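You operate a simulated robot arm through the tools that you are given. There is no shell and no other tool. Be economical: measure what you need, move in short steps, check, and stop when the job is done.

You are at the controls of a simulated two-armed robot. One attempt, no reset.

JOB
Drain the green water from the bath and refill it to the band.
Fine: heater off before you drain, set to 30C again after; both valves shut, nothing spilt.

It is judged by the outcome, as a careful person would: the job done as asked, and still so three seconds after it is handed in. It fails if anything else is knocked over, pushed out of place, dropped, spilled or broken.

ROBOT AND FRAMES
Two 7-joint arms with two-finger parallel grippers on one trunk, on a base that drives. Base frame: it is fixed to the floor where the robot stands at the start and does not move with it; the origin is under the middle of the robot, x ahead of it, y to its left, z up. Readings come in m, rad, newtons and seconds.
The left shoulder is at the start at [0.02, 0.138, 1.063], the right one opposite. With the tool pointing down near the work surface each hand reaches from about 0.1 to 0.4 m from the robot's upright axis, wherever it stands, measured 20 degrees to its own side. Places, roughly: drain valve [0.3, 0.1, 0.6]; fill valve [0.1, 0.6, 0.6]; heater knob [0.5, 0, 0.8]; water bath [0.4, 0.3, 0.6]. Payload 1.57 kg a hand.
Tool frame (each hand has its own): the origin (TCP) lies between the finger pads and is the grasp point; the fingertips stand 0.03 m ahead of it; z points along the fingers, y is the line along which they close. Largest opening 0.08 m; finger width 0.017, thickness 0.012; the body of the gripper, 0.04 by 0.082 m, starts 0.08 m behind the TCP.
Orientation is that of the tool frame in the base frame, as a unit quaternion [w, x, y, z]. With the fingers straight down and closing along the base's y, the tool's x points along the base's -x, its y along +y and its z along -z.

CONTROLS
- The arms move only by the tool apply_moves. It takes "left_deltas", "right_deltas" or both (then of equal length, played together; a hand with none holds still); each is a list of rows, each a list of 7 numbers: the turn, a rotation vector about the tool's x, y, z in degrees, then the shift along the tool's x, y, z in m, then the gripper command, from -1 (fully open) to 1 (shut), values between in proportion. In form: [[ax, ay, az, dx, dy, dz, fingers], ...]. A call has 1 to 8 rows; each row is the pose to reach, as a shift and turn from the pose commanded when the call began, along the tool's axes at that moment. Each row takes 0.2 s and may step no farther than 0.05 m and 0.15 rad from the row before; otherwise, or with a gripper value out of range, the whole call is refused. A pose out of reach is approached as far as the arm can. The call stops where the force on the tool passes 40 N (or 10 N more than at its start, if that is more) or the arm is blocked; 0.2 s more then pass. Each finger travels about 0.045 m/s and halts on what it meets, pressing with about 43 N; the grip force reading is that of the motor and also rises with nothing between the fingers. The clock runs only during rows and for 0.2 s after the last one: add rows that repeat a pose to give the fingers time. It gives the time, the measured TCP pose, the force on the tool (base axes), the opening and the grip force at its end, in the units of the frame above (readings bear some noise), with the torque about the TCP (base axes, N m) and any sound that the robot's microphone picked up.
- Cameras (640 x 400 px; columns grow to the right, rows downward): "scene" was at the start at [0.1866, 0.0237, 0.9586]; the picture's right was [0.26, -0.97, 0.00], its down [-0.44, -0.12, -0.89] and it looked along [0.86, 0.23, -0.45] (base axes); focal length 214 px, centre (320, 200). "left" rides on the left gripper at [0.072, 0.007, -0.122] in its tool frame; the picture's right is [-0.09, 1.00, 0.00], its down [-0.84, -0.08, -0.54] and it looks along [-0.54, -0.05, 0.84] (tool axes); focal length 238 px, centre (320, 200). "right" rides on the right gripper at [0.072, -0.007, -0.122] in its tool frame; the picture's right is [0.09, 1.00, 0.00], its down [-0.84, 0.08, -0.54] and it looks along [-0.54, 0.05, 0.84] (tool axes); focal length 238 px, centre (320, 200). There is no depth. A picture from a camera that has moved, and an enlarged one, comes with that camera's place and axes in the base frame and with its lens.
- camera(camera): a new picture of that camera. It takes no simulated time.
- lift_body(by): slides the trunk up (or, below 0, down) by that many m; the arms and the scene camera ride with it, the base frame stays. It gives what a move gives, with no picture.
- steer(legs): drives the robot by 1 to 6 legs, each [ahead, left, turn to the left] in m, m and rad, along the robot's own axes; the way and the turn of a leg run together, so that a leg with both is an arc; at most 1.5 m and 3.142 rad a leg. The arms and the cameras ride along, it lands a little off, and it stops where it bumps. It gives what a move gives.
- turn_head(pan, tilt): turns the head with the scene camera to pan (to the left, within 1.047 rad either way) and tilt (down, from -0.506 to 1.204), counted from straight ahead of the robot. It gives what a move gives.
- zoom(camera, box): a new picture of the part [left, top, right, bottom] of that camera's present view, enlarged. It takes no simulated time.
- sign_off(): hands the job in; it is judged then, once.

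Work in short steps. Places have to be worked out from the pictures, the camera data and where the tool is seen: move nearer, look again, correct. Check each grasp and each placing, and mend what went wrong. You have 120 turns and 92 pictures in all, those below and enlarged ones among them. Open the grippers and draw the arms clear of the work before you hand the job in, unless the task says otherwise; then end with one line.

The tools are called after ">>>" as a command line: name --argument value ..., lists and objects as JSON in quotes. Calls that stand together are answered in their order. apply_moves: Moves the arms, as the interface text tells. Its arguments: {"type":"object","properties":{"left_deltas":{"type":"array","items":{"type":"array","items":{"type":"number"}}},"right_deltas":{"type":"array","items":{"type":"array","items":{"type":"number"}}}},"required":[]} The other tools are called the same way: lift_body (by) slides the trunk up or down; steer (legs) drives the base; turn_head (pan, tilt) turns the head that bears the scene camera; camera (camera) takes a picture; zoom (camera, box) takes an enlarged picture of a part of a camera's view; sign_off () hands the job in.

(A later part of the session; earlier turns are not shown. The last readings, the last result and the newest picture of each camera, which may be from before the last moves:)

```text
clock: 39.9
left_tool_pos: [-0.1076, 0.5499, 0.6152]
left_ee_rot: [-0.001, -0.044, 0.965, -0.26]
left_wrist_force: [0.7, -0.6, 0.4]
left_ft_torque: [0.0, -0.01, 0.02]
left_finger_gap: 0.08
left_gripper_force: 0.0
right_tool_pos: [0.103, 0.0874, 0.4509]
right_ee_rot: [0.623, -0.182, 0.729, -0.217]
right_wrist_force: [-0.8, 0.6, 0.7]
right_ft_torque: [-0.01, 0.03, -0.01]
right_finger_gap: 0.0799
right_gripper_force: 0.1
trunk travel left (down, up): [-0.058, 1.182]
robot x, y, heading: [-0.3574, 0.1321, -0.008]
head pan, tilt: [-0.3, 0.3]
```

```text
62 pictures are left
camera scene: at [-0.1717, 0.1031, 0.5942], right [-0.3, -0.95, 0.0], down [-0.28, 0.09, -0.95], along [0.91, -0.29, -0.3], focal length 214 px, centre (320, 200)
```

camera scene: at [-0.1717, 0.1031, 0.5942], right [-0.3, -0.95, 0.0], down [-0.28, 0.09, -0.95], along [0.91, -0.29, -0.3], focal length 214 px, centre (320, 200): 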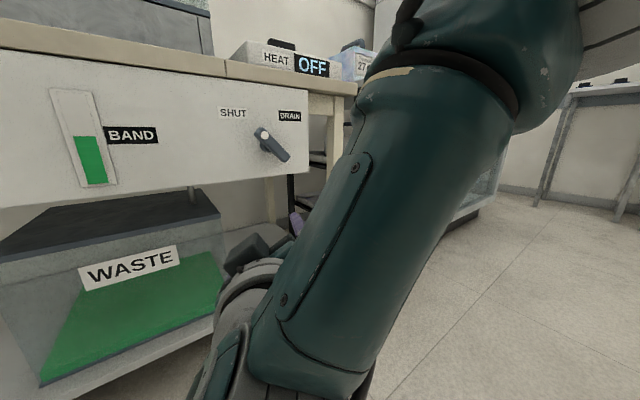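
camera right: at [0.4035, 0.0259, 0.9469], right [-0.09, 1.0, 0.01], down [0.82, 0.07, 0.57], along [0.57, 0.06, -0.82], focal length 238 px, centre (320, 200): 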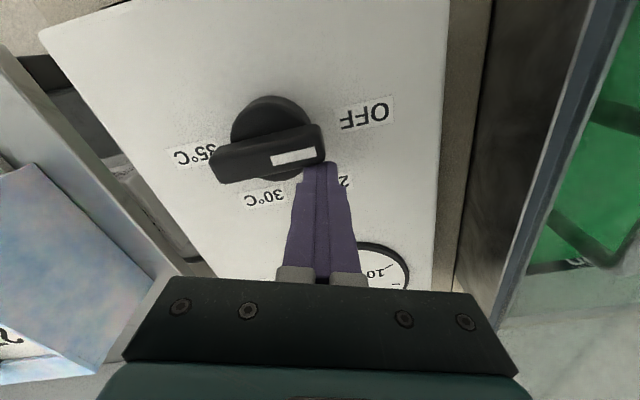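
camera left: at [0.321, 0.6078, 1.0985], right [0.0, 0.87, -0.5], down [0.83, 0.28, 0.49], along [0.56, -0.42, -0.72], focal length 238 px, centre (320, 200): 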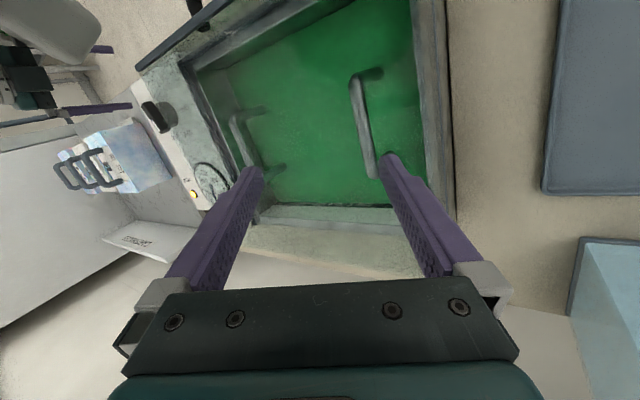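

The panel is in clear view; drain hub ≈ (0.305, 0.068, 0.578). I finish the small orientation correction while raising the hand in front of the valve.

>>> apply_moves --right_deltas '[[0.1, -1.5, -2, -0.022, -0.017, 0.01, -1], [0.2, -3, -4, -0.044, -0.034, 0.02, -1], [0.3, -4.5, -6, -0.065, -0.05, 0.03, -1], [0.5, -6, -8, -0.087, -0.067, 0.04, -1], [0.7, -9.1, -12.1, -0.1087, -0.084, 0.052, -1], [0.7, -9.1, -12.1, -0.1087, -0.084, 0.052, -1]]'

>>> camera --camera "scene"

>>> camera --camera "right"

```text
clock: 41.0
left_tool_pos: [-0.1072, 0.5491, 0.6148]
left_ee_rot: [-0.001, -0.043, 0.965, -0.259]
left_wrist_force: [-1.6, -0.5, -0.3]
left_ft_torque: [0.0, 0.01, 0.0]
left_finger_gap: 0.0799
left_gripper_force: 0.1
right_tool_pos: [0.1274, 0.0855, 0.4723]
right_ee_rot: [0.583, -0.284, 0.725, -0.233]
right_wrist_force: [-1.3, 0.5, -0.2]
right_ft_torque: [0.01, -0.03, -0.05]
right_finger_gap: 0.08
right_gripper_force: 0.1
right hand out of reach, approached as far as the arm can: row 5
trunk travel left (down, up): [-0.058, 1.182]
robot x, y, heading: [-0.3574, 0.1344, -0.013]
head pan, tilt: [-0.3, 0.3]
stopped in row 5 (right hand): the arm was blocked; the commanded pose is now the measured one
```

```text
61 pictures are left
camera scene: at [-0.1713, 0.1027, 0.5943], right [-0.3, -0.95, 0.0], down [-0.28, 0.09, -0.96], along [0.91, -0.29, -0.3], focal length 214 px, centre (320, 200)
```

scene: 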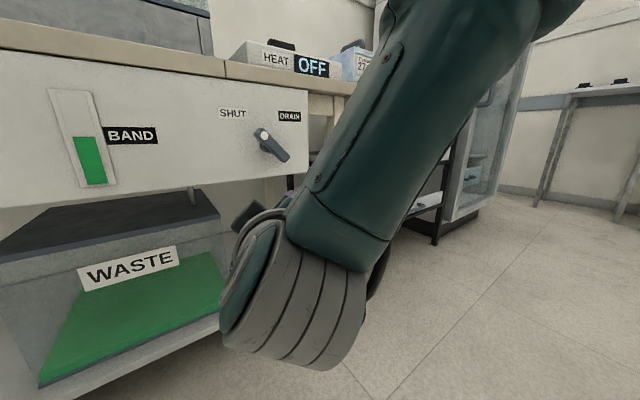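

```text
60 pictures are left
camera right: at [-0.0008, 0.0317, 0.4513], right [-0.15, 0.66, -0.73], down [-0.41, 0.63, 0.66], along [0.9, 0.4, 0.17], focal length 238 px, centre (320, 200)
```

right: 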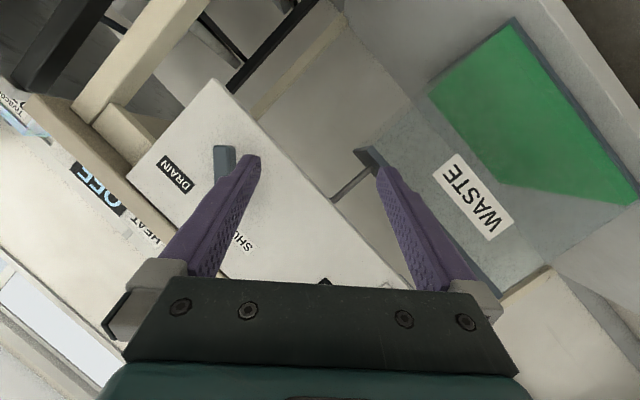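

The arm stalls when it tries to roll that far, so I'll push the lever with closed fingertips, which needs no roll. I return to the last good pose and set trunk and base so that pose sits just in front of the valve.

>>> apply_moves --right_deltas '[[3.5, -0.4, 5.2, 0.009, 0.01, -0.01, 1], [6.9, -0.8, 10.5, 0.018, 0.02, -0.02, 1], [6.9, -0.8, 10.5, 0.018, 0.02, -0.02, 1]]'

>>> lift_body --by 0.13

>>> camera --camera "scene"

```text
clock: 41.9
left_tool_pos: [-0.1064, 0.5491, 0.6161]
left_ee_rot: [-0.001, -0.044, 0.965, -0.26]
left_wrist_force: [0.3, 0.0, 0.5]
left_ft_torque: [0.0, -0.02, 0.01]
left_finger_gap: 0.0799
left_gripper_force: 0.1
right_tool_pos: [0.1015, 0.0896, 0.4511]
right_ee_rot: [0.624, -0.182, 0.728, -0.219]
right_wrist_force: [-0.4, -0.7, -0.1]
right_ft_torque: [0.02, 0.03, 0.0]
right_finger_gap: 0.0097
right_gripper_force: 0.7
trunk travel left (down, up): [-0.058, 1.182]
robot x, y, heading: [-0.36, 0.1301, -0.007]
head pan, tilt: [-0.3, 0.3]
```

```text
clock: 43.4
left_tool_pos: [-0.1064, 0.5496, 0.7455]
left_ee_rot: [-0.001, -0.044, 0.965, -0.259]
left_wrist_force: [0.1, -0.2, -0.6]
left_ft_torque: [0.03, 0.05, 0.01]
left_finger_gap: 0.0803
left_gripper_force: 0.1
right_tool_pos: [0.101, 0.0894, 0.581]
right_ee_rot: [0.624, -0.183, 0.728, -0.219]
right_wrist_force: [-1.0, -0.3, 0.1]
right_ft_torque: [-0.02, 0.02, 0.02]
right_finger_gap: 0.0
right_gripper_force: 21.0
trunk travel left (down, up): [-0.188, 1.052]
robot x, y, heading: [-0.3559, 0.1331, -0.013]
head pan, tilt: [-0.3, 0.3]
```

```text
59 pictures are left
camera scene: at [-0.1717, 0.1031, 0.7242], right [-0.3, -0.95, 0.0], down [-0.28, 0.09, -0.96], along [0.91, -0.29, -0.3], focal length 214 px, centre (320, 200)
```

scene: 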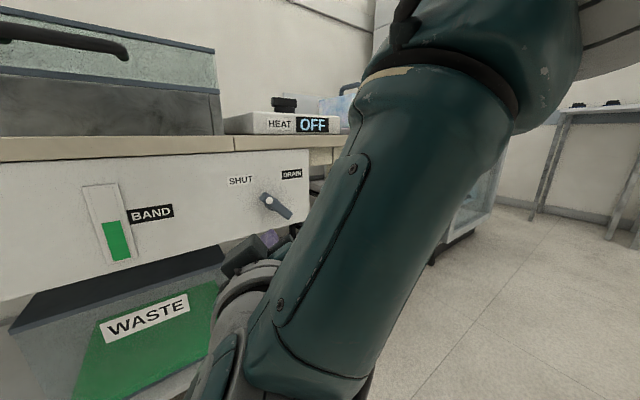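

Enlarge the valve for a precise fix.

>>> zoom --camera "scene" --box '[210, 150, 330, 240]'

```text
4.44 times, centred on (270, 195) of scene
camera zoom: at [-0.1717, 0.1031, 0.7242], right [-0.3, -0.95, 0.0], down [-0.28, 0.09, -0.96], along [0.91, -0.29, -0.3], focal length 953 px, centre (542, 222)
```

zoom: 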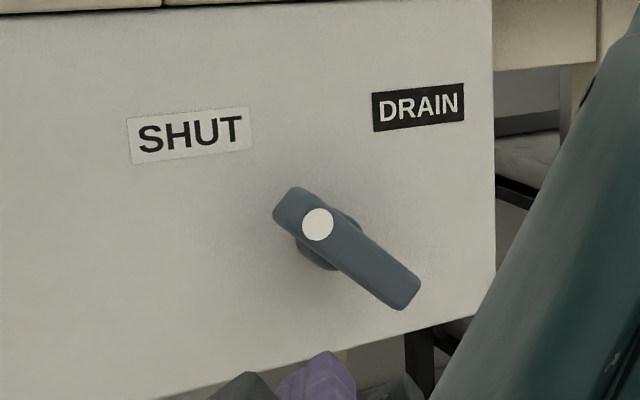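

Bar centre ≈ (0.285, 0.058, 0.568), pointer dot on the up-left end at SHUT, half length ≈ 0.04. I drive ahead 0.10 and left 0.02 to stand just left of the lever.

>>> steer --legs '[[0.1, 0.026, 0]]'

>>> camera --camera "scene"

>>> camera --camera "right"

```text
clock: 44.6
left_tool_pos: [-0.0053, 0.5722, 0.7456]
left_ee_rot: [-0.002, -0.041, 0.965, -0.258]
left_wrist_force: [-0.4, -0.4, -0.2]
left_ft_torque: [-0.02, 0.0, 0.01]
left_finger_gap: 0.0799
left_gripper_force: 0.0
right_tool_pos: [0.2006, 0.1123, 0.5812]
right_ee_rot: [0.623, -0.182, 0.728, -0.22]
right_wrist_force: [-0.4, 0.3, 0.5]
right_ft_torque: [-0.04, 0.0, -0.03]
right_finger_gap: 0.0
right_gripper_force: 21.5
trunk travel left (down, up): [-0.188, 1.052]
robot x, y, heading: [-0.2593, 0.1559, -0.016]
head pan, tilt: [-0.3, 0.3]
```

```text
57 pictures are left
camera scene: at [-0.0715, 0.127, 0.7241], right [-0.31, -0.95, 0.0], down [-0.28, 0.09, -0.96], along [0.91, -0.29, -0.3], focal length 214 px, centre (320, 200)
```

scene: 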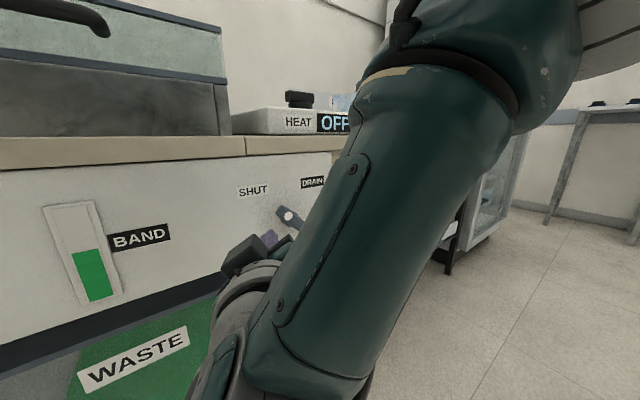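

```text
56 pictures are left
camera right: at [0.0708, 0.0787, 0.5405], right [-0.01, 0.78, -0.62], down [-0.4, 0.57, 0.72], along [0.92, 0.25, 0.31], focal length 238 px, centre (320, 200)
```

right: 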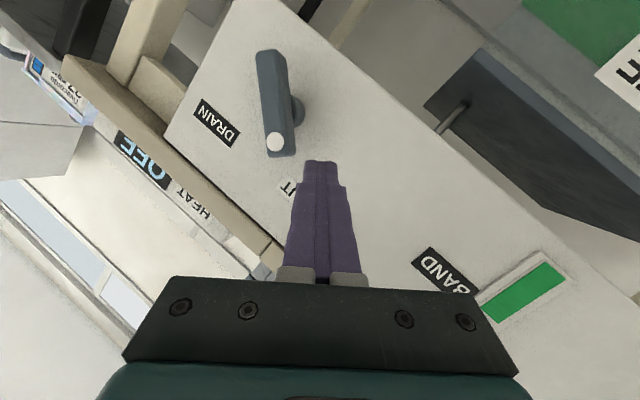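

Right-hand view agrees: lever centre ≈ (0.285, 0.054, 0.567). Advance the closed fingertips ~60 mm along the fingers, to the left of the lever.

>>> apply_moves --right_deltas '[[0, 0, 0, -0.003, 0.005, 0.02, 1], [0, 0, 0, -0.003, 0.005, 0.04, 1], [0, 0, 0, -0.003, 0.005, 0.058, 1], [0, 0, 0, -0.003, 0.005, 0.058, 1]]'

>>> camera --camera "right"

```text
clock: 45.6
left_tool_pos: [-0.0057, 0.5726, 0.7448]
left_ee_rot: [-0.001, -0.04, 0.965, -0.259]
left_wrist_force: [-0.7, 0.2, -0.5]
left_ft_torque: [0.01, -0.02, -0.01]
left_finger_gap: 0.0798
left_gripper_force: 0.1
right_tool_pos: [0.2591, 0.1184, 0.5784]
right_ee_rot: [0.621, -0.18, 0.73, -0.221]
right_wrist_force: [-0.1, 0.3, 0.6]
right_ft_torque: [0.02, 0.0, 0.02]
right_finger_gap: 0.0001
right_gripper_force: 21.9
right hand out of reach, approached as far as the arm can: row 2, 3, 4
trunk travel left (down, up): [-0.188, 1.052]
robot x, y, heading: [-0.2575, 0.158, -0.013]
head pan, tilt: [-0.3, 0.3]
```

```text
55 pictures are left
camera right: at [0.1282, 0.0857, 0.5389], right [0.0, 0.78, -0.62], down [-0.4, 0.57, 0.72], along [0.92, 0.25, 0.31], focal length 238 px, centre (320, 200)
```

right: 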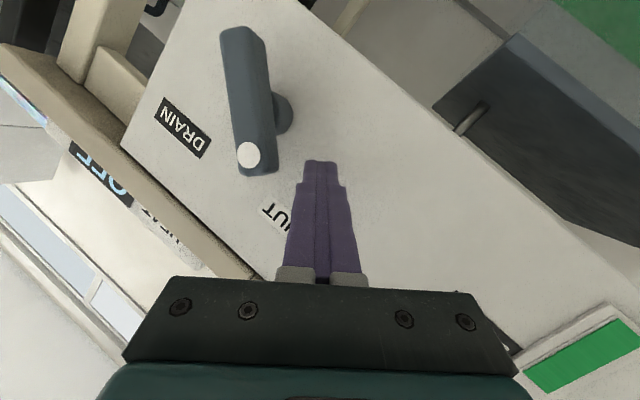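

The fingers sit left of the lever at the right depth. Sweep along the arc rightward and up to turn the lever clockwise toward DRAIN, relaxing the pitch slightly.

>>> apply_moves --right_deltas '[[-2.1, 3.3, -0.3, 0.006, -0.009, 0.001, 1], [-4.3, 6.7, -0.7, 0.0123, -0.0193, 0.0026, 1], [-4.3, 6.7, -0.7, 0.0029, -0.0321, 0.0012, 1], [-4.3, 6.7, -0.7, -0.0011, -0.046, 0.0006, 1], [-4.3, 6.7, -0.7, 0.0, -0.0607, 0.0009, 1], [-4.3, 6.7, -0.7, 0.0072, -0.0739, 0.002, 1], [-4.3, 6.7, -0.7, 0.0072, -0.0739, 0.002, 1]]'

>>> camera --camera "right"

>>> camera --camera "scene"

```text
clock: 47.4
left_tool_pos: [-0.0065, 0.5738, 0.7451]
left_ee_rot: [-0.002, -0.042, 0.965, -0.26]
left_wrist_force: [-0.5, 0.2, 0.5]
left_ft_torque: [0.01, -0.04, 0.01]
left_finger_gap: 0.0798
left_gripper_force: 0.0
right_tool_pos: [0.2413, 0.0705, 0.5823]
right_ee_rot: [0.55, -0.218, 0.783, -0.19]
right_wrist_force: [0.4, 2.9, 2.3]
right_ft_torque: [-0.05, 0.13, -0.26]
right_finger_gap: 0.0
right_gripper_force: 21.5
trunk travel left (down, up): [-0.188, 1.052]
robot x, y, heading: [-0.2558, 0.1583, -0.01]
head pan, tilt: [-0.3, 0.3]
stopped in row 7 (right hand): the arm was blocked; the commanded pose is now the measured one
```

```text
54 pictures are left
camera right: at [0.106, 0.0308, 0.5685], right [-0.16, 0.78, -0.61], down [-0.27, 0.56, 0.78], along [0.95, 0.29, 0.12], focal length 238 px, centre (320, 200)
```

right: 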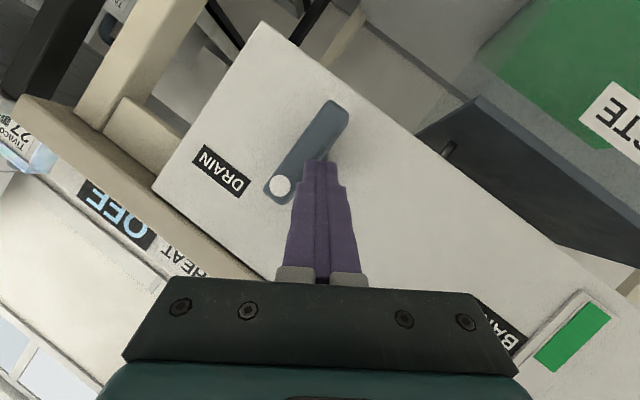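

```text
53 pictures are left
camera scene: at [-0.0721, 0.1279, 0.724], right [-0.31, -0.95, 0.0], down [-0.28, 0.09, -0.95], along [0.91, -0.29, -0.3], focal length 214 px, centre (320, 200)
```

scene: 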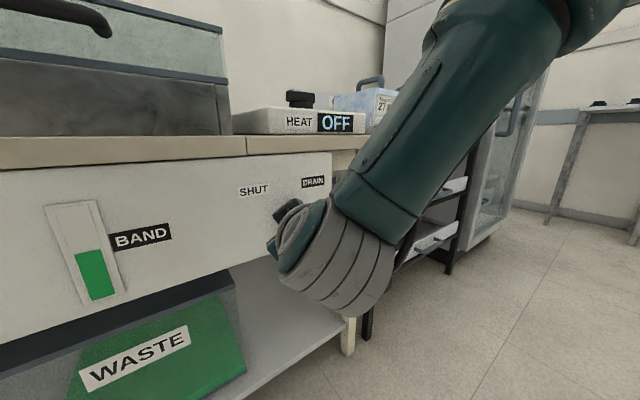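

The arm hit a joint limit with the lever halfway (vertical), fingertips just left of the pivot. I'll use the trunk and base instead: raise 28 mm, then drive right a little.

>>> lift_body --by 0.028

>>> steer --legs '[[0, -0.025, 0]]'

>>> camera --camera "right"

```text
clock: 48.1
left_tool_pos: [-0.0047, 0.5741, 0.7743]
left_ee_rot: [0.0, -0.043, 0.965, -0.259]
left_wrist_force: [-0.2, -0.6, 0.1]
left_ft_torque: [0.01, 0.04, 0.03]
left_finger_gap: 0.0801
left_gripper_force: 0.1
right_tool_pos: [0.2404, 0.0688, 0.6103]
right_ee_rot: [0.55, -0.217, 0.783, -0.192]
right_wrist_force: [-0.4, -0.6, 0.4]
right_ft_torque: [0.0, 0.0, 0.02]
right_finger_gap: 0.0001
right_gripper_force: 21.2
trunk travel left (down, up): [-0.216, 1.024]
robot x, y, heading: [-0.2571, 0.156, -0.012]
head pan, tilt: [-0.3, 0.3]
```

```text
clock: 48.9
left_tool_pos: [-0.0046, 0.5496, 0.7755]
left_ee_rot: [-0.001, -0.043, 0.965, -0.26]
left_wrist_force: [-0.1, -0.3, -0.5]
left_ft_torque: [0.0, -0.01, -0.01]
left_finger_gap: 0.0801
left_gripper_force: 0.0
right_tool_pos: [0.2414, 0.0451, 0.6103]
right_ee_rot: [0.55, -0.217, 0.783, -0.19]
right_wrist_force: [1.5, -0.3, 0.0]
right_ft_torque: [0.01, -0.02, -0.01]
right_finger_gap: 0.0
right_gripper_force: 21.5
trunk travel left (down, up): [-0.216, 1.024]
robot x, y, heading: [-0.259, 0.1348, -0.015]
head pan, tilt: [-0.3, 0.3]
```

```text
52 pictures are left
camera right: at [0.1075, 0.0066, 0.597], right [-0.16, 0.78, -0.61], down [-0.27, 0.56, 0.79], along [0.95, 0.29, 0.12], focal length 238 px, centre (320, 200)
```

right: 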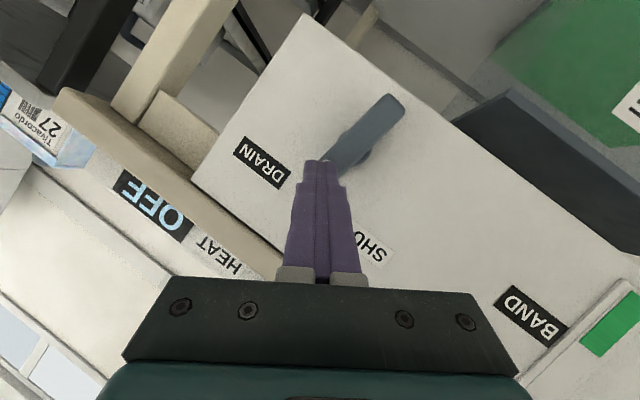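

The lever hardly moved: the fingertips (x≈0.27) pass in front of it. Drive left, ahead 20 mm, then right again to catch it.

>>> steer --legs '[[0, 0.03, 0], [0.022, 0, 0], [0, -0.015, 0]]'

>>> camera --camera "right"

```text
clock: 50.5
left_tool_pos: [0.0171, 0.5641, 0.7731]
left_ee_rot: [-0.001, -0.041, 0.965, -0.259]
left_wrist_force: [0.1, -0.4, 0.3]
left_ft_torque: [0.01, 0.03, 0.03]
left_finger_gap: 0.0799
left_gripper_force: 0.1
right_tool_pos: [0.2651, 0.0594, 0.6103]
right_ee_rot: [0.55, -0.218, 0.783, -0.191]
right_wrist_force: [-0.4, -0.9, 0.1]
right_ft_torque: [-0.01, 0.02, 0.02]
right_finger_gap: 0.0
right_gripper_force: 21.0
trunk travel left (down, up): [-0.216, 1.024]
robot x, y, heading: [-0.2362, 0.1495, -0.01]
head pan, tilt: [-0.3, 0.3]
```

```text
51 pictures are left
camera right: at [0.1304, 0.0199, 0.5971], right [-0.16, 0.78, -0.61], down [-0.27, 0.56, 0.78], along [0.95, 0.29, 0.12], focal length 238 px, centre (320, 200)
```

right: 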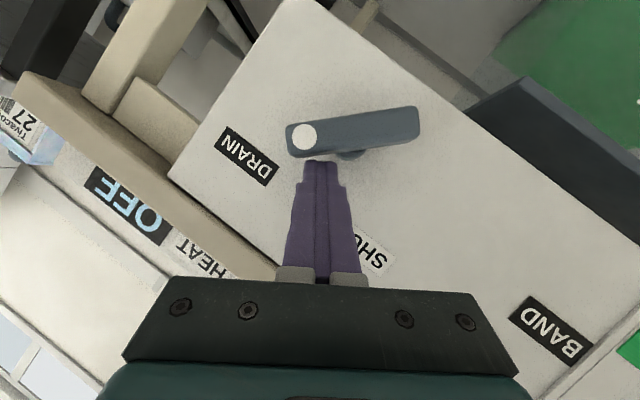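

The lever now points at DRAIN. Back off slightly and watch the gauge and waste tank.

>>> steer --legs '[[-0.1, 0, 0]]'

>>> turn_head --pan 0.1 --tilt 0.35

>>> camera --camera "scene"

```text
clock: 51.7
left_tool_pos: [-0.0825, 0.5647, 0.7745]
left_ee_rot: [-0.002, -0.043, 0.965, -0.259]
left_wrist_force: [-0.2, 0.6, 0.2]
left_ft_torque: [-0.03, -0.02, -0.02]
left_finger_gap: 0.08
left_gripper_force: 0.1
right_tool_pos: [0.1665, 0.0592, 0.6089]
right_ee_rot: [0.55, -0.218, 0.783, -0.192]
right_wrist_force: [0.2, 0.1, -0.5]
right_ft_torque: [0.03, -0.01, -0.01]
right_finger_gap: 0.0002
right_gripper_force: 21.3
trunk travel left (down, up): [-0.216, 1.024]
robot x, y, heading: [-0.3328, 0.1517, -0.011]
head pan, tilt: [-0.3, 0.3]
```

```text
clock: 52.6
left_tool_pos: [-0.0814, 0.5652, 0.7738]
left_ee_rot: [-0.001, -0.043, 0.965, -0.258]
left_wrist_force: [0.9, 0.4, 0.4]
left_ft_torque: [-0.02, 0.01, 0.03]
left_finger_gap: 0.0801
left_gripper_force: 0.1
right_tool_pos: [0.1657, 0.0603, 0.61]
right_ee_rot: [0.549, -0.219, 0.783, -0.191]
right_wrist_force: [-0.2, 0.1, -0.9]
right_ft_torque: [0.01, -0.02, 0.01]
right_finger_gap: 0.0001
right_gripper_force: 20.7
trunk travel left (down, up): [-0.216, 1.024]
robot x, y, heading: [-0.3315, 0.1485, -0.007]
head pan, tilt: [0.099, 0.351]
```

```text
50 pictures are left
camera scene: at [-0.1432, 0.1559, 0.7475], right [0.09, -1.0, 0.0], down [-0.34, -0.03, -0.94], along [0.94, 0.08, -0.34], focal length 214 px, centre (320, 200)
```

scene: 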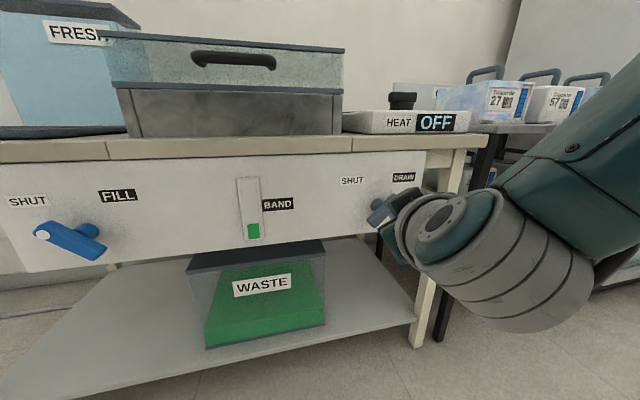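

Gauge is dropping and the waste tank is filling. Meanwhile I position the fingertips to the right of the lever, ready to shut it: right 0.065 and down 0.03.

>>> steer --legs '[[0, -0.065, 0]]'

>>> lift_body --by -0.03

>>> camera --camera "right"

>>> zoom --camera "scene" --box '[160, 130, 420, 360]'

```text
clock: 53.5
left_tool_pos: [-0.0811, 0.5006, 0.7748]
left_ee_rot: [-0.002, -0.042, 0.965, -0.26]
left_wrist_force: [-0.2, 0.0, -0.3]
left_ft_torque: [0.05, 0.01, 0.01]
left_finger_gap: 0.0798
left_gripper_force: 0.0
right_tool_pos: [0.1647, -0.0033, 0.6108]
right_ee_rot: [0.55, -0.218, 0.783, -0.191]
right_wrist_force: [-0.4, 0.0, 0.2]
right_ft_torque: [0.01, 0.01, 0.01]
right_finger_gap: 0.0
right_gripper_force: 21.1
trunk travel left (down, up): [-0.216, 1.024]
robot x, y, heading: [-0.336, 0.0846, -0.011]
head pan, tilt: [0.099, 0.351]
```

```text
clock: 54.3
left_tool_pos: [-0.081, 0.5008, 0.7436]
left_ee_rot: [-0.001, -0.042, 0.965, -0.259]
left_wrist_force: [0.5, -0.1, 0.0]
left_ft_torque: [0.0, 0.0, -0.03]
left_finger_gap: 0.0801
left_gripper_force: 0.1
right_tool_pos: [0.1649, -0.0041, 0.5796]
right_ee_rot: [0.55, -0.217, 0.783, -0.191]
right_wrist_force: [1.4, 0.0, 0.0]
right_ft_torque: [-0.01, -0.01, 0.01]
right_finger_gap: 0.0001
right_gripper_force: 21.1
trunk travel left (down, up): [-0.186, 1.054]
robot x, y, heading: [-0.3386, 0.0844, -0.013]
head pan, tilt: [0.099, 0.351]
```

```text
49 pictures are left
camera right: at [0.0305, -0.0434, 0.5667], right [-0.16, 0.78, -0.61], down [-0.27, 0.56, 0.78], along [0.95, 0.29, 0.12], focal length 238 px, centre (320, 200)
```

right: 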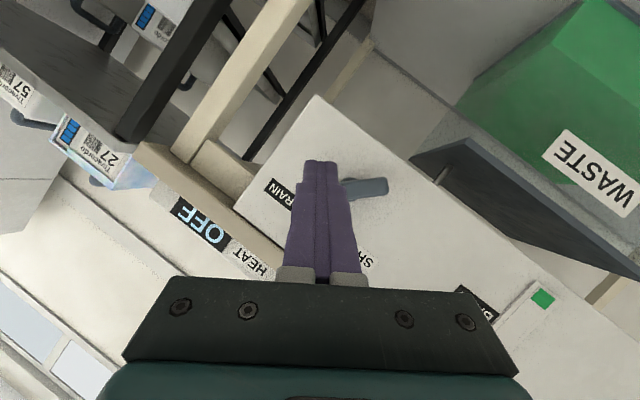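

```text
1.74 times, centred on (290, 245) of scene
camera zoom: at [-0.1439, 0.0912, 0.7175], right [0.09, -1.0, 0.0], down [-0.34, -0.03, -0.94], along [0.94, 0.08, -0.34], focal length 373 px, centre (372, 122)
```

zoom: 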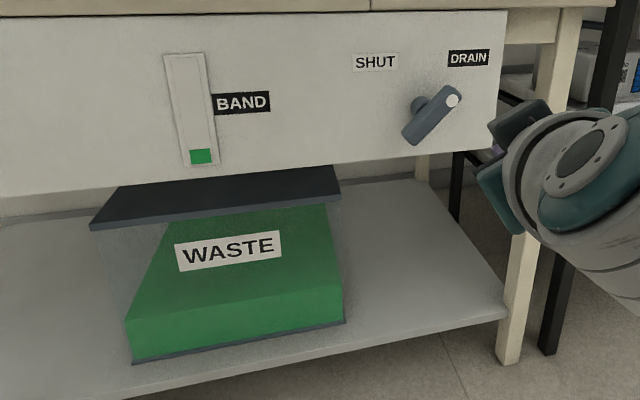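

Nearly empty; waste tank has ample room. I wait a few seconds by holding still.

>>> apply_moves --left_deltas '[[0, 0, 0, 0, 0, 0, -1], [0, 0, 0, 0, 0, 0, -1], [0, 0, 0, 0, 0, 0, -1], [0, 0, 0, 0, 0, 0, -1], [0, 0, 0, 0, 0, 0, -1], [0, 0, 0, 0, 0, 0, -1], [0, 0, 0, 0, 0, 0, -1], [0, 0, 0, 0, 0, 0, -1]]'

>>> apply_moves --left_deltas '[[0, 0, 0, 0, 0, 0, -1], [0, 0, 0, 0, 0, 0, -1], [0, 0, 0, 0, 0, 0, -1], [0, 0, 0, 0, 0, 0, -1], [0, 0, 0, 0, 0, 0, -1], [0, 0, 0, 0, 0, 0, -1], [0, 0, 0, 0, 0, 0, -1], [0, 0, 0, 0, 0, 0, -1]]'

>>> zoom --camera "scene" --box '[160, 130, 420, 360]'

```text
clock: 56.1
left_tool_pos: [-0.0819, 0.5003, 0.7444]
left_ee_rot: [-0.001, -0.042, 0.965, -0.259]
left_wrist_force: [-0.1, -0.1, 0.3]
left_ft_torque: [0.01, 0.03, 0.02]
left_finger_gap: 0.0799
left_gripper_force: 0.1
right_tool_pos: [0.1642, -0.0037, 0.5802]
right_ee_rot: [0.55, -0.217, 0.783, -0.192]
right_wrist_force: [-0.2, -0.7, -0.8]
right_ft_torque: [0.0, 0.0, 0.0]
right_finger_gap: 0.0
right_gripper_force: 21.3
trunk travel left (down, up): [-0.186, 1.054]
robot x, y, heading: [-0.3354, 0.0831, -0.012]
head pan, tilt: [0.099, 0.351]
```

```text
clock: 57.9
left_tool_pos: [-0.0806, 0.4998, 0.744]
left_ee_rot: [-0.001, -0.041, 0.965, -0.258]
left_wrist_force: [0.7, 0.5, -0.1]
left_ft_torque: [0.03, -0.02, 0.03]
left_finger_gap: 0.0798
left_gripper_force: 0.0
right_tool_pos: [0.1657, -0.0058, 0.5798]
right_ee_rot: [0.55, -0.218, 0.783, -0.19]
right_wrist_force: [0.4, -0.2, 0.4]
right_ft_torque: [-0.02, -0.01, 0.04]
right_finger_gap: 0.0001
right_gripper_force: 20.9
trunk travel left (down, up): [-0.186, 1.054]
robot x, y, heading: [-0.3357, 0.085, -0.015]
head pan, tilt: [0.099, 0.351]
```

```text
1.74 times, centred on (290, 245) of scene
camera zoom: at [-0.1441, 0.0911, 0.7175], right [0.09, -1.0, 0.0], down [-0.34, -0.03, -0.94], along [0.94, 0.08, -0.34], focal length 373 px, centre (372, 122)
```

zoom: 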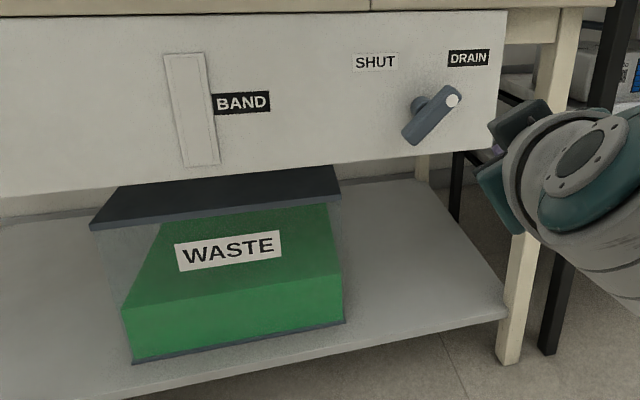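

Gauge is empty. Drive in beside the lever and check.

>>> steer --legs '[[0.1, 0, 0]]'

>>> camera --camera "right"

```text
clock: 59.0
left_tool_pos: [0.0169, 0.4985, 0.743]
left_ee_rot: [-0.001, -0.041, 0.965, -0.258]
left_wrist_force: [0.4, 0.1, -0.8]
left_ft_torque: [0.0, -0.01, 0.0]
left_finger_gap: 0.0801
left_gripper_force: 0.1
right_tool_pos: [0.2638, -0.006, 0.5785]
right_ee_rot: [0.549, -0.219, 0.784, -0.191]
right_wrist_force: [0.0, 0.5, -0.4]
right_ft_torque: [0.0, -0.04, -0.03]
right_finger_gap: 0.0
right_gripper_force: 21.2
trunk travel left (down, up): [-0.186, 1.054]
robot x, y, heading: [-0.2339, 0.0807, -0.013]
head pan, tilt: [0.099, 0.351]
```

```text
46 pictures are left
camera right: at [0.1291, -0.0449, 0.5665], right [-0.16, 0.78, -0.61], down [-0.27, 0.56, 0.78], along [0.95, 0.29, 0.12], focal length 238 px, centre (320, 200)
```

right: 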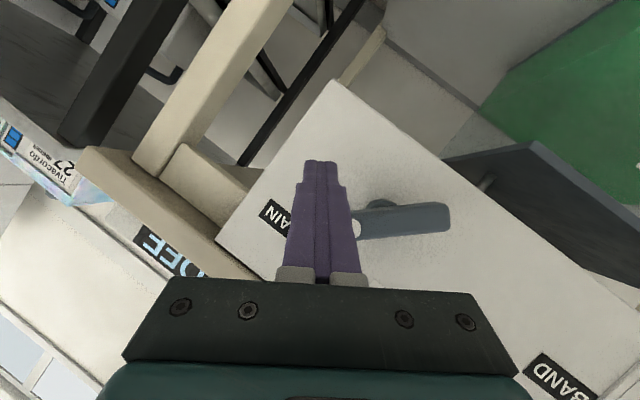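

Fingertips are right of and just below the pointer end. Shut the lever by alternating small left drives and lifts.

>>> steer --legs '[[0, 0.02, 0]]'

>>> lift_body --by 0.018

>>> steer --legs '[[0, 0.014, 0]]'

>>> lift_body --by 0.016

>>> camera --camera "right"

```text
clock: 59.8
left_tool_pos: [0.0183, 0.5171, 0.7436]
left_ee_rot: [-0.002, -0.042, 0.965, -0.26]
left_wrist_force: [-0.7, -0.3, -0.2]
left_ft_torque: [-0.01, 0.03, 0.0]
left_finger_gap: 0.0796
left_gripper_force: 0.0
right_tool_pos: [0.2641, 0.0106, 0.5794]
right_ee_rot: [0.549, -0.219, 0.783, -0.192]
right_wrist_force: [0.7, -0.9, 0.2]
right_ft_torque: [0.0, 0.01, 0.0]
right_finger_gap: 0.0002
right_gripper_force: 21.4
trunk travel left (down, up): [-0.186, 1.054]
robot x, y, heading: [-0.2324, 0.1018, -0.01]
head pan, tilt: [0.099, 0.351]
```

```text
clock: 60.5
left_tool_pos: [0.0174, 0.5179, 0.7618]
left_ee_rot: [-0.001, -0.042, 0.965, -0.258]
left_wrist_force: [0.1, 0.0, 0.1]
left_ft_torque: [0.01, 0.0, 0.01]
left_finger_gap: 0.0799
left_gripper_force: 0.1
right_tool_pos: [0.2646, 0.0141, 0.5972]
right_ee_rot: [0.549, -0.218, 0.783, -0.192]
right_wrist_force: [-0.1, -0.8, 0.6]
right_ft_torque: [0.0, -0.03, -0.04]
right_finger_gap: 0.0
right_gripper_force: 21.4
trunk travel left (down, up): [-0.204, 1.036]
robot x, y, heading: [-0.2362, 0.1016, -0.015]
head pan, tilt: [0.099, 0.351]
```

```text
clock: 61.2
left_tool_pos: [0.0191, 0.5313, 0.7612]
left_ee_rot: [0.0, -0.041, 0.965, -0.26]
left_wrist_force: [0.9, -0.9, 0.5]
left_ft_torque: [0.0, 0.0, 0.0]
left_finger_gap: 0.0801
left_gripper_force: 0.0
right_tool_pos: [0.2647, 0.0266, 0.5984]
right_ee_rot: [0.55, -0.218, 0.783, -0.192]
right_wrist_force: [-0.6, 0.2, -0.6]
right_ft_torque: [0.0, 0.0, 0.02]
right_finger_gap: 0.0002
right_gripper_force: 21.6
trunk travel left (down, up): [-0.204, 1.036]
robot x, y, heading: [-0.2322, 0.1142, -0.014]
head pan, tilt: [0.099, 0.351]
```

```text
clock: 61.9
left_tool_pos: [0.0186, 0.5315, 0.7778]
left_ee_rot: [-0.002, -0.042, 0.965, -0.258]
left_wrist_force: [0.1, 0.1, 0.0]
left_ft_torque: [0.0, -0.02, 0.03]
left_finger_gap: 0.0799
left_gripper_force: 0.1
right_tool_pos: [0.2653, 0.0284, 0.6135]
right_ee_rot: [0.549, -0.219, 0.784, -0.192]
right_wrist_force: [0.3, 0.3, 0.2]
right_ft_torque: [-0.02, 0.0, 0.02]
right_finger_gap: 0.0
right_gripper_force: 21.2
trunk travel left (down, up): [-0.22, 1.02]
robot x, y, heading: [-0.2342, 0.1171, -0.013]
head pan, tilt: [0.099, 0.351]
```

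```text
45 pictures are left
camera right: at [0.1299, -0.0114, 0.6006], right [-0.16, 0.78, -0.61], down [-0.27, 0.56, 0.78], along [0.95, 0.29, 0.12], focal length 238 px, centre (320, 200)
```

right: 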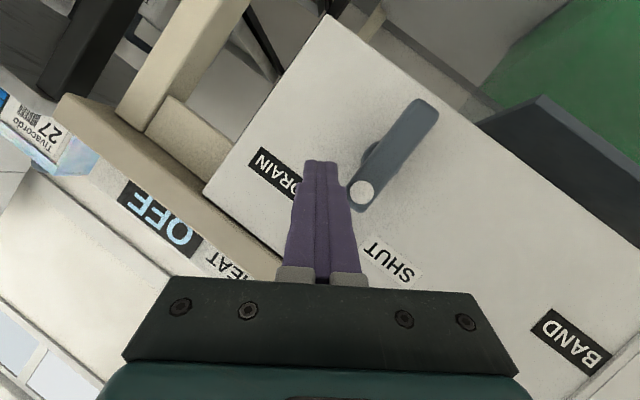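

Lever is at vertical. Continue left 34 mm.

>>> steer --legs '[[0, 0.034, 0]]'

>>> camera --camera "right"

```text
clock: 62.7
left_tool_pos: [0.0183, 0.5664, 0.7774]
left_ee_rot: [-0.001, -0.042, 0.965, -0.259]
left_wrist_force: [0.3, 0.0, -0.7]
left_ft_torque: [-0.04, -0.01, -0.01]
left_finger_gap: 0.08
left_gripper_force: 0.0
right_tool_pos: [0.2646, 0.0629, 0.6142]
right_ee_rot: [0.55, -0.22, 0.783, -0.189]
right_wrist_force: [0.7, -1.1, 0.7]
right_ft_torque: [-0.01, -0.01, -0.01]
right_finger_gap: 0.0002
right_gripper_force: 21.3
trunk travel left (down, up): [-0.22, 1.02]
robot x, y, heading: [-0.2306, 0.1512, -0.016]
head pan, tilt: [0.099, 0.351]
```

```text
44 pictures are left
camera right: at [0.1301, 0.0237, 0.6004], right [-0.16, 0.78, -0.61], down [-0.27, 0.56, 0.79], along [0.95, 0.29, 0.12], focal length 238 px, centre (320, 200)
```

right: 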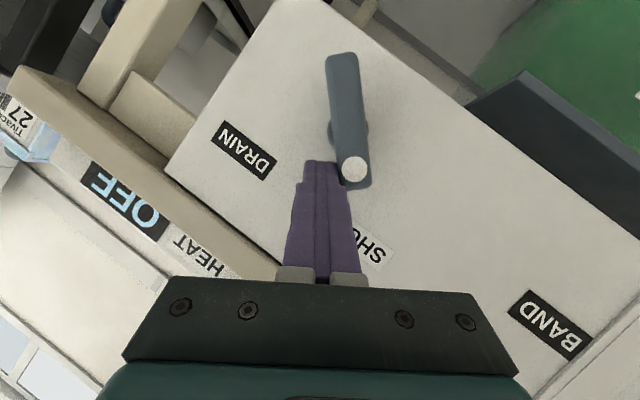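

Lever angle now matches the original shut angle. One small extra nudge to seat it, then back off and view.

>>> steer --legs '[[0, 0.006, 0]]'

>>> steer --legs '[[-0.15, 0, 0]]'

>>> camera --camera "scene"

```text
clock: 63.5
left_tool_pos: [0.0202, 0.5694, 0.7771]
left_ee_rot: [-0.001, -0.042, 0.965, -0.261]
left_wrist_force: [0.8, 0.0, 0.1]
left_ft_torque: [-0.02, -0.01, 0.05]
left_finger_gap: 0.08
left_gripper_force: 0.1
right_tool_pos: [0.265, 0.0638, 0.6138]
right_ee_rot: [0.549, -0.219, 0.783, -0.193]
right_wrist_force: [0.0, -8.4, 1.4]
right_ft_torque: [-0.13, 0.02, -0.06]
right_finger_gap: 0.0
right_gripper_force: 21.5
trunk travel left (down, up): [-0.22, 1.02]
robot x, y, heading: [-0.2327, 0.1534, -0.013]
head pan, tilt: [0.099, 0.351]
```

```text
clock: 64.8
left_tool_pos: [-0.1283, 0.5733, 0.7784]
left_ee_rot: [-0.002, -0.043, 0.965, -0.258]
left_wrist_force: [-0.9, 0.0, -0.1]
left_ft_torque: [-0.02, 0.0, 0.01]
left_finger_gap: 0.0799
left_gripper_force: 0.1
right_tool_pos: [0.1177, 0.0705, 0.6133]
right_ee_rot: [0.55, -0.219, 0.783, -0.191]
right_wrist_force: [-0.1, 0.0, -0.5]
right_ft_torque: [-0.01, 0.0, -0.01]
right_finger_gap: 0.0
right_gripper_force: 21.4
trunk travel left (down, up): [-0.22, 1.02]
robot x, y, heading: [-0.3804, 0.1573, -0.013]
head pan, tilt: [0.099, 0.351]
```

```text
43 pictures are left
camera scene: at [-0.1906, 0.1646, 0.7516], right [0.09, -1.0, 0.0], down [-0.34, -0.03, -0.94], along [0.94, 0.08, -0.34], focal length 214 px, centre (320, 200)
```

scene: 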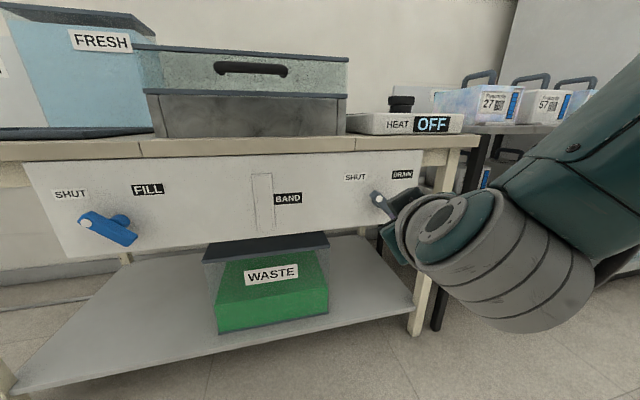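

Drain is shut against its stop. The table runs at about 16° (fill valve ≈ (0.13, 0.59, 0.567)). Enlarge the gauge and the fill valve.

>>> zoom --camera "scene" --box '[220, 155, 320, 245]'

>>> zoom --camera "scene" --box '[30, 160, 190, 270]'

```text
4.44 times, centred on (270, 200) of scene
camera zoom: at [-0.1906, 0.1646, 0.7516], right [0.09, -1.0, 0.0], down [-0.34, -0.03, -0.94], along [0.94, 0.08, -0.34], focal length 953 px, centre (542, 200)
```

zoom: 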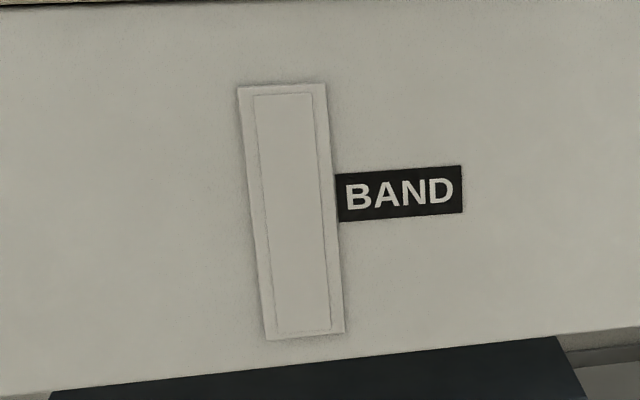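

```text
3.64 times, centred on (110, 215) of scene
camera zoom: at [-0.1906, 0.1646, 0.7516], right [0.09, -1.0, 0.0], down [-0.34, -0.03, -0.94], along [0.94, 0.08, -0.34], focal length 780 px, centre (1084, 146)
```

zoom: 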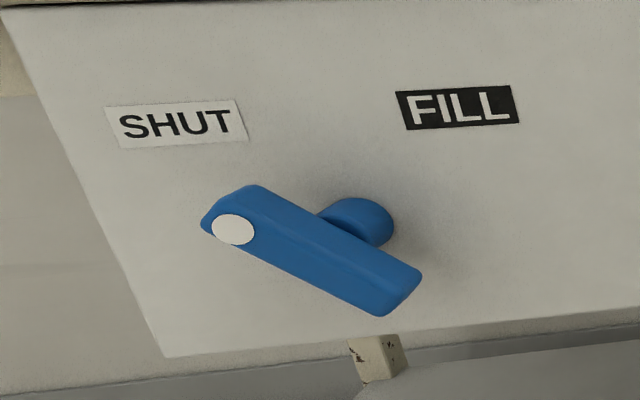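

Next the fill valve, bar centre ≈ (0.131, 0.588, 0.566). I turn to square up with the panel and slide left along it, keeping the standoff.

>>> steer --legs '[[0, 0, 0.293], [-0.017, 0.409, 0]]'

>>> lift_body --by -0.034

>>> turn_head --pan -0.1 --tilt 0.4

>>> camera --camera "scene"

>>> camera --camera "right"

```text
clock: 68.3
left_tool_pos: [-0.3902, 1.0144, 0.7778]
left_ee_rot: [0.037, -0.182, 0.949, -0.256]
left_wrist_force: [0.8, -0.1, 0.0]
left_ft_torque: [-0.02, 0.01, -0.02]
left_finger_gap: 0.0801
left_gripper_force: 0.1
right_tool_pos: [-0.0062, 0.6017, 0.6131]
right_ee_rot: [0.571, -0.331, 0.743, -0.109]
right_wrist_force: [-0.5, -0.9, -0.5]
right_ft_torque: [-0.03, -0.01, 0.0]
right_finger_gap: 0.0003
right_gripper_force: 21.5
trunk travel left (down, up): [-0.22, 1.02]
robot x, y, heading: [-0.5104, 0.5438, 0.281]
head pan, tilt: [0.099, 0.351]
```

```text
clock: 69.1
left_tool_pos: [-0.3885, 1.0148, 0.7441]
left_ee_rot: [0.036, -0.183, 0.948, -0.257]
left_wrist_force: [-0.8, -0.6, 0.5]
left_ft_torque: [-0.04, -0.01, 0.0]
left_finger_gap: 0.0802
left_gripper_force: 0.1
right_tool_pos: [-0.006, 0.6013, 0.5795]
right_ee_rot: [0.571, -0.33, 0.743, -0.11]
right_wrist_force: [0.4, 0.0, 1.0]
right_ft_torque: [-0.03, -0.03, 0.02]
right_finger_gap: 0.0001
right_gripper_force: 21.1
trunk travel left (down, up): [-0.186, 1.054]
robot x, y, heading: [-0.5138, 0.5475, 0.279]
head pan, tilt: [0.099, 0.351]
```

```text
clock: 69.8
left_tool_pos: [-0.3883, 1.0162, 0.7441]
left_ee_rot: [0.036, -0.183, 0.949, -0.256]
left_wrist_force: [0.8, 0.6, -0.4]
left_ft_torque: [-0.01, 0.01, 0.01]
left_finger_gap: 0.0798
left_gripper_force: 0.1
right_tool_pos: [-0.0062, 0.6025, 0.5798]
right_ee_rot: [0.571, -0.331, 0.743, -0.109]
right_wrist_force: [-0.2, 0.3, -0.1]
right_ft_torque: [-0.03, -0.03, 0.03]
right_finger_gap: 0.0
right_gripper_force: 21.4
trunk travel left (down, up): [-0.186, 1.054]
robot x, y, heading: [-0.5092, 0.5444, 0.281]
head pan, tilt: [-0.099, 0.4]
```

```text
40 pictures are left
camera scene: at [-0.3258, 0.5879, 0.713], right [0.18, -0.98, 0.0], down [-0.38, -0.07, -0.92], along [0.91, 0.17, -0.39], focal length 214 px, centre (320, 200)
```

scene: 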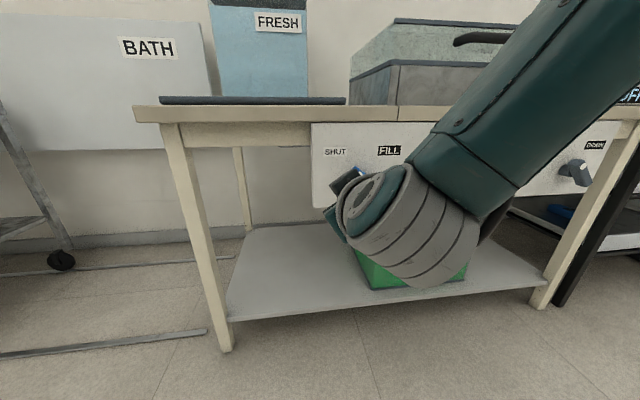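

```text
39 pictures are left
camera right: at [-0.1247, 0.5261, 0.5666], right [-0.38, 0.7, -0.61], down [-0.42, 0.46, 0.78], along [0.83, 0.55, 0.12], focal length 238 px, centre (320, 200)
```

right: 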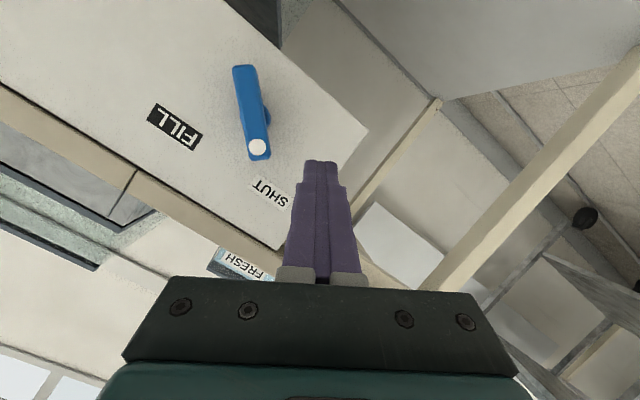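

Fingertips are ~0.07 left of the fill lever and ~0.08 short of it. Drive in 0.075 and check.

>>> steer --legs '[[0.075, -0.006, 0]]'

>>> camera --camera "right"

>>> camera --camera "scene"

```text
clock: 70.9
left_tool_pos: [-0.3153, 1.0298, 0.7423]
left_ee_rot: [0.036, -0.182, 0.949, -0.256]
left_wrist_force: [0.6, 0.0, 0.5]
left_ft_torque: [-0.01, 0.03, 0.01]
left_finger_gap: 0.08
left_gripper_force: 0.2
right_tool_pos: [0.0659, 0.6173, 0.5796]
right_ee_rot: [0.572, -0.33, 0.743, -0.109]
right_wrist_force: [0.3, -0.3, 0.0]
right_ft_torque: [0.01, 0.04, 0.0]
right_finger_gap: 0.0001
right_gripper_force: 21.4
trunk travel left (down, up): [-0.186, 1.054]
robot x, y, heading: [-0.4382, 0.557, 0.283]
head pan, tilt: [-0.099, 0.4]
```

```text
38 pictures are left
camera right: at [-0.0519, 0.5409, 0.5665], right [-0.38, 0.7, -0.61], down [-0.42, 0.46, 0.78], along [0.83, 0.55, 0.12], focal length 238 px, centre (320, 200)
```

right: 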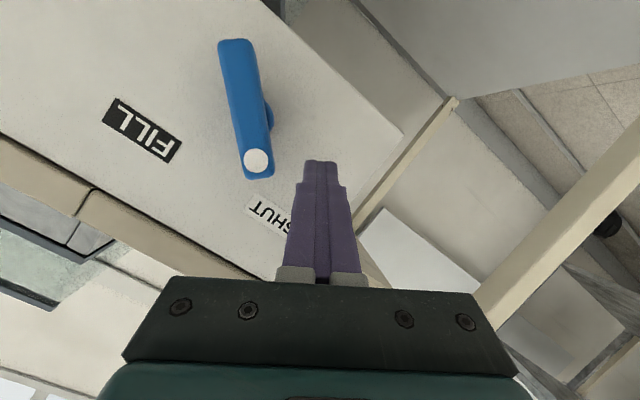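

```text
37 pictures are left
camera scene: at [-0.2528, 0.6027, 0.7129], right [0.18, -0.98, 0.0], down [-0.38, -0.07, -0.92], along [0.91, 0.17, -0.39], focal length 214 px, centre (320, 200)
```

scene: 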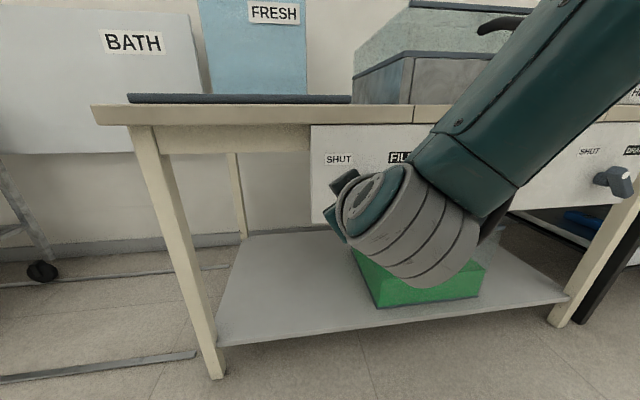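

The arm hides the gauge from the head camera. See whether the left wrist camera can watch it.

>>> camera --camera "left"

```text
36 pictures are left
camera left: at [-0.404, 1.0674, 0.8467], right [-0.24, 0.83, -0.5], down [0.72, 0.5, 0.49], along [0.66, -0.24, -0.72], focal length 238 px, centre (320, 200)
```

left: 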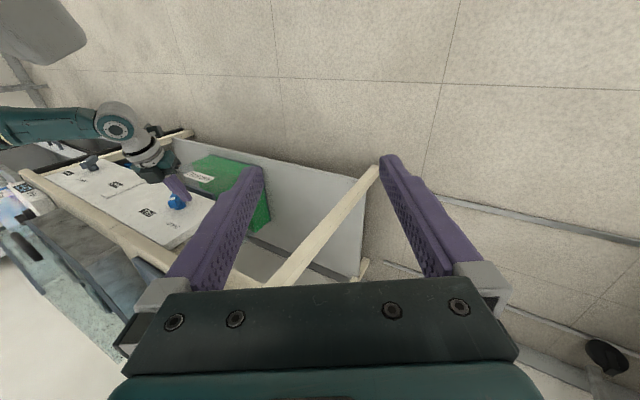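

It does see the panel; enlarge there.

>>> zoom --camera "left" --box '[50, 130, 210, 240]'

```text
3.64 times, centred on (130, 185) of left
camera zoom: at [-0.404, 1.0674, 0.8467], right [-0.24, 0.83, -0.5], down [0.72, 0.5, 0.49], along [0.66, -0.24, -0.72], focal length 867 px, centre (1011, 254)
```

zoom: 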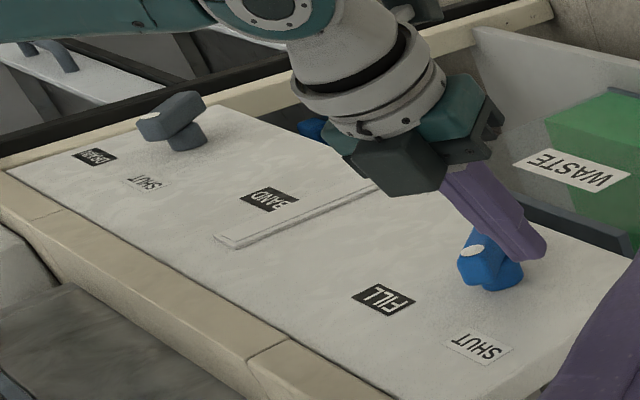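

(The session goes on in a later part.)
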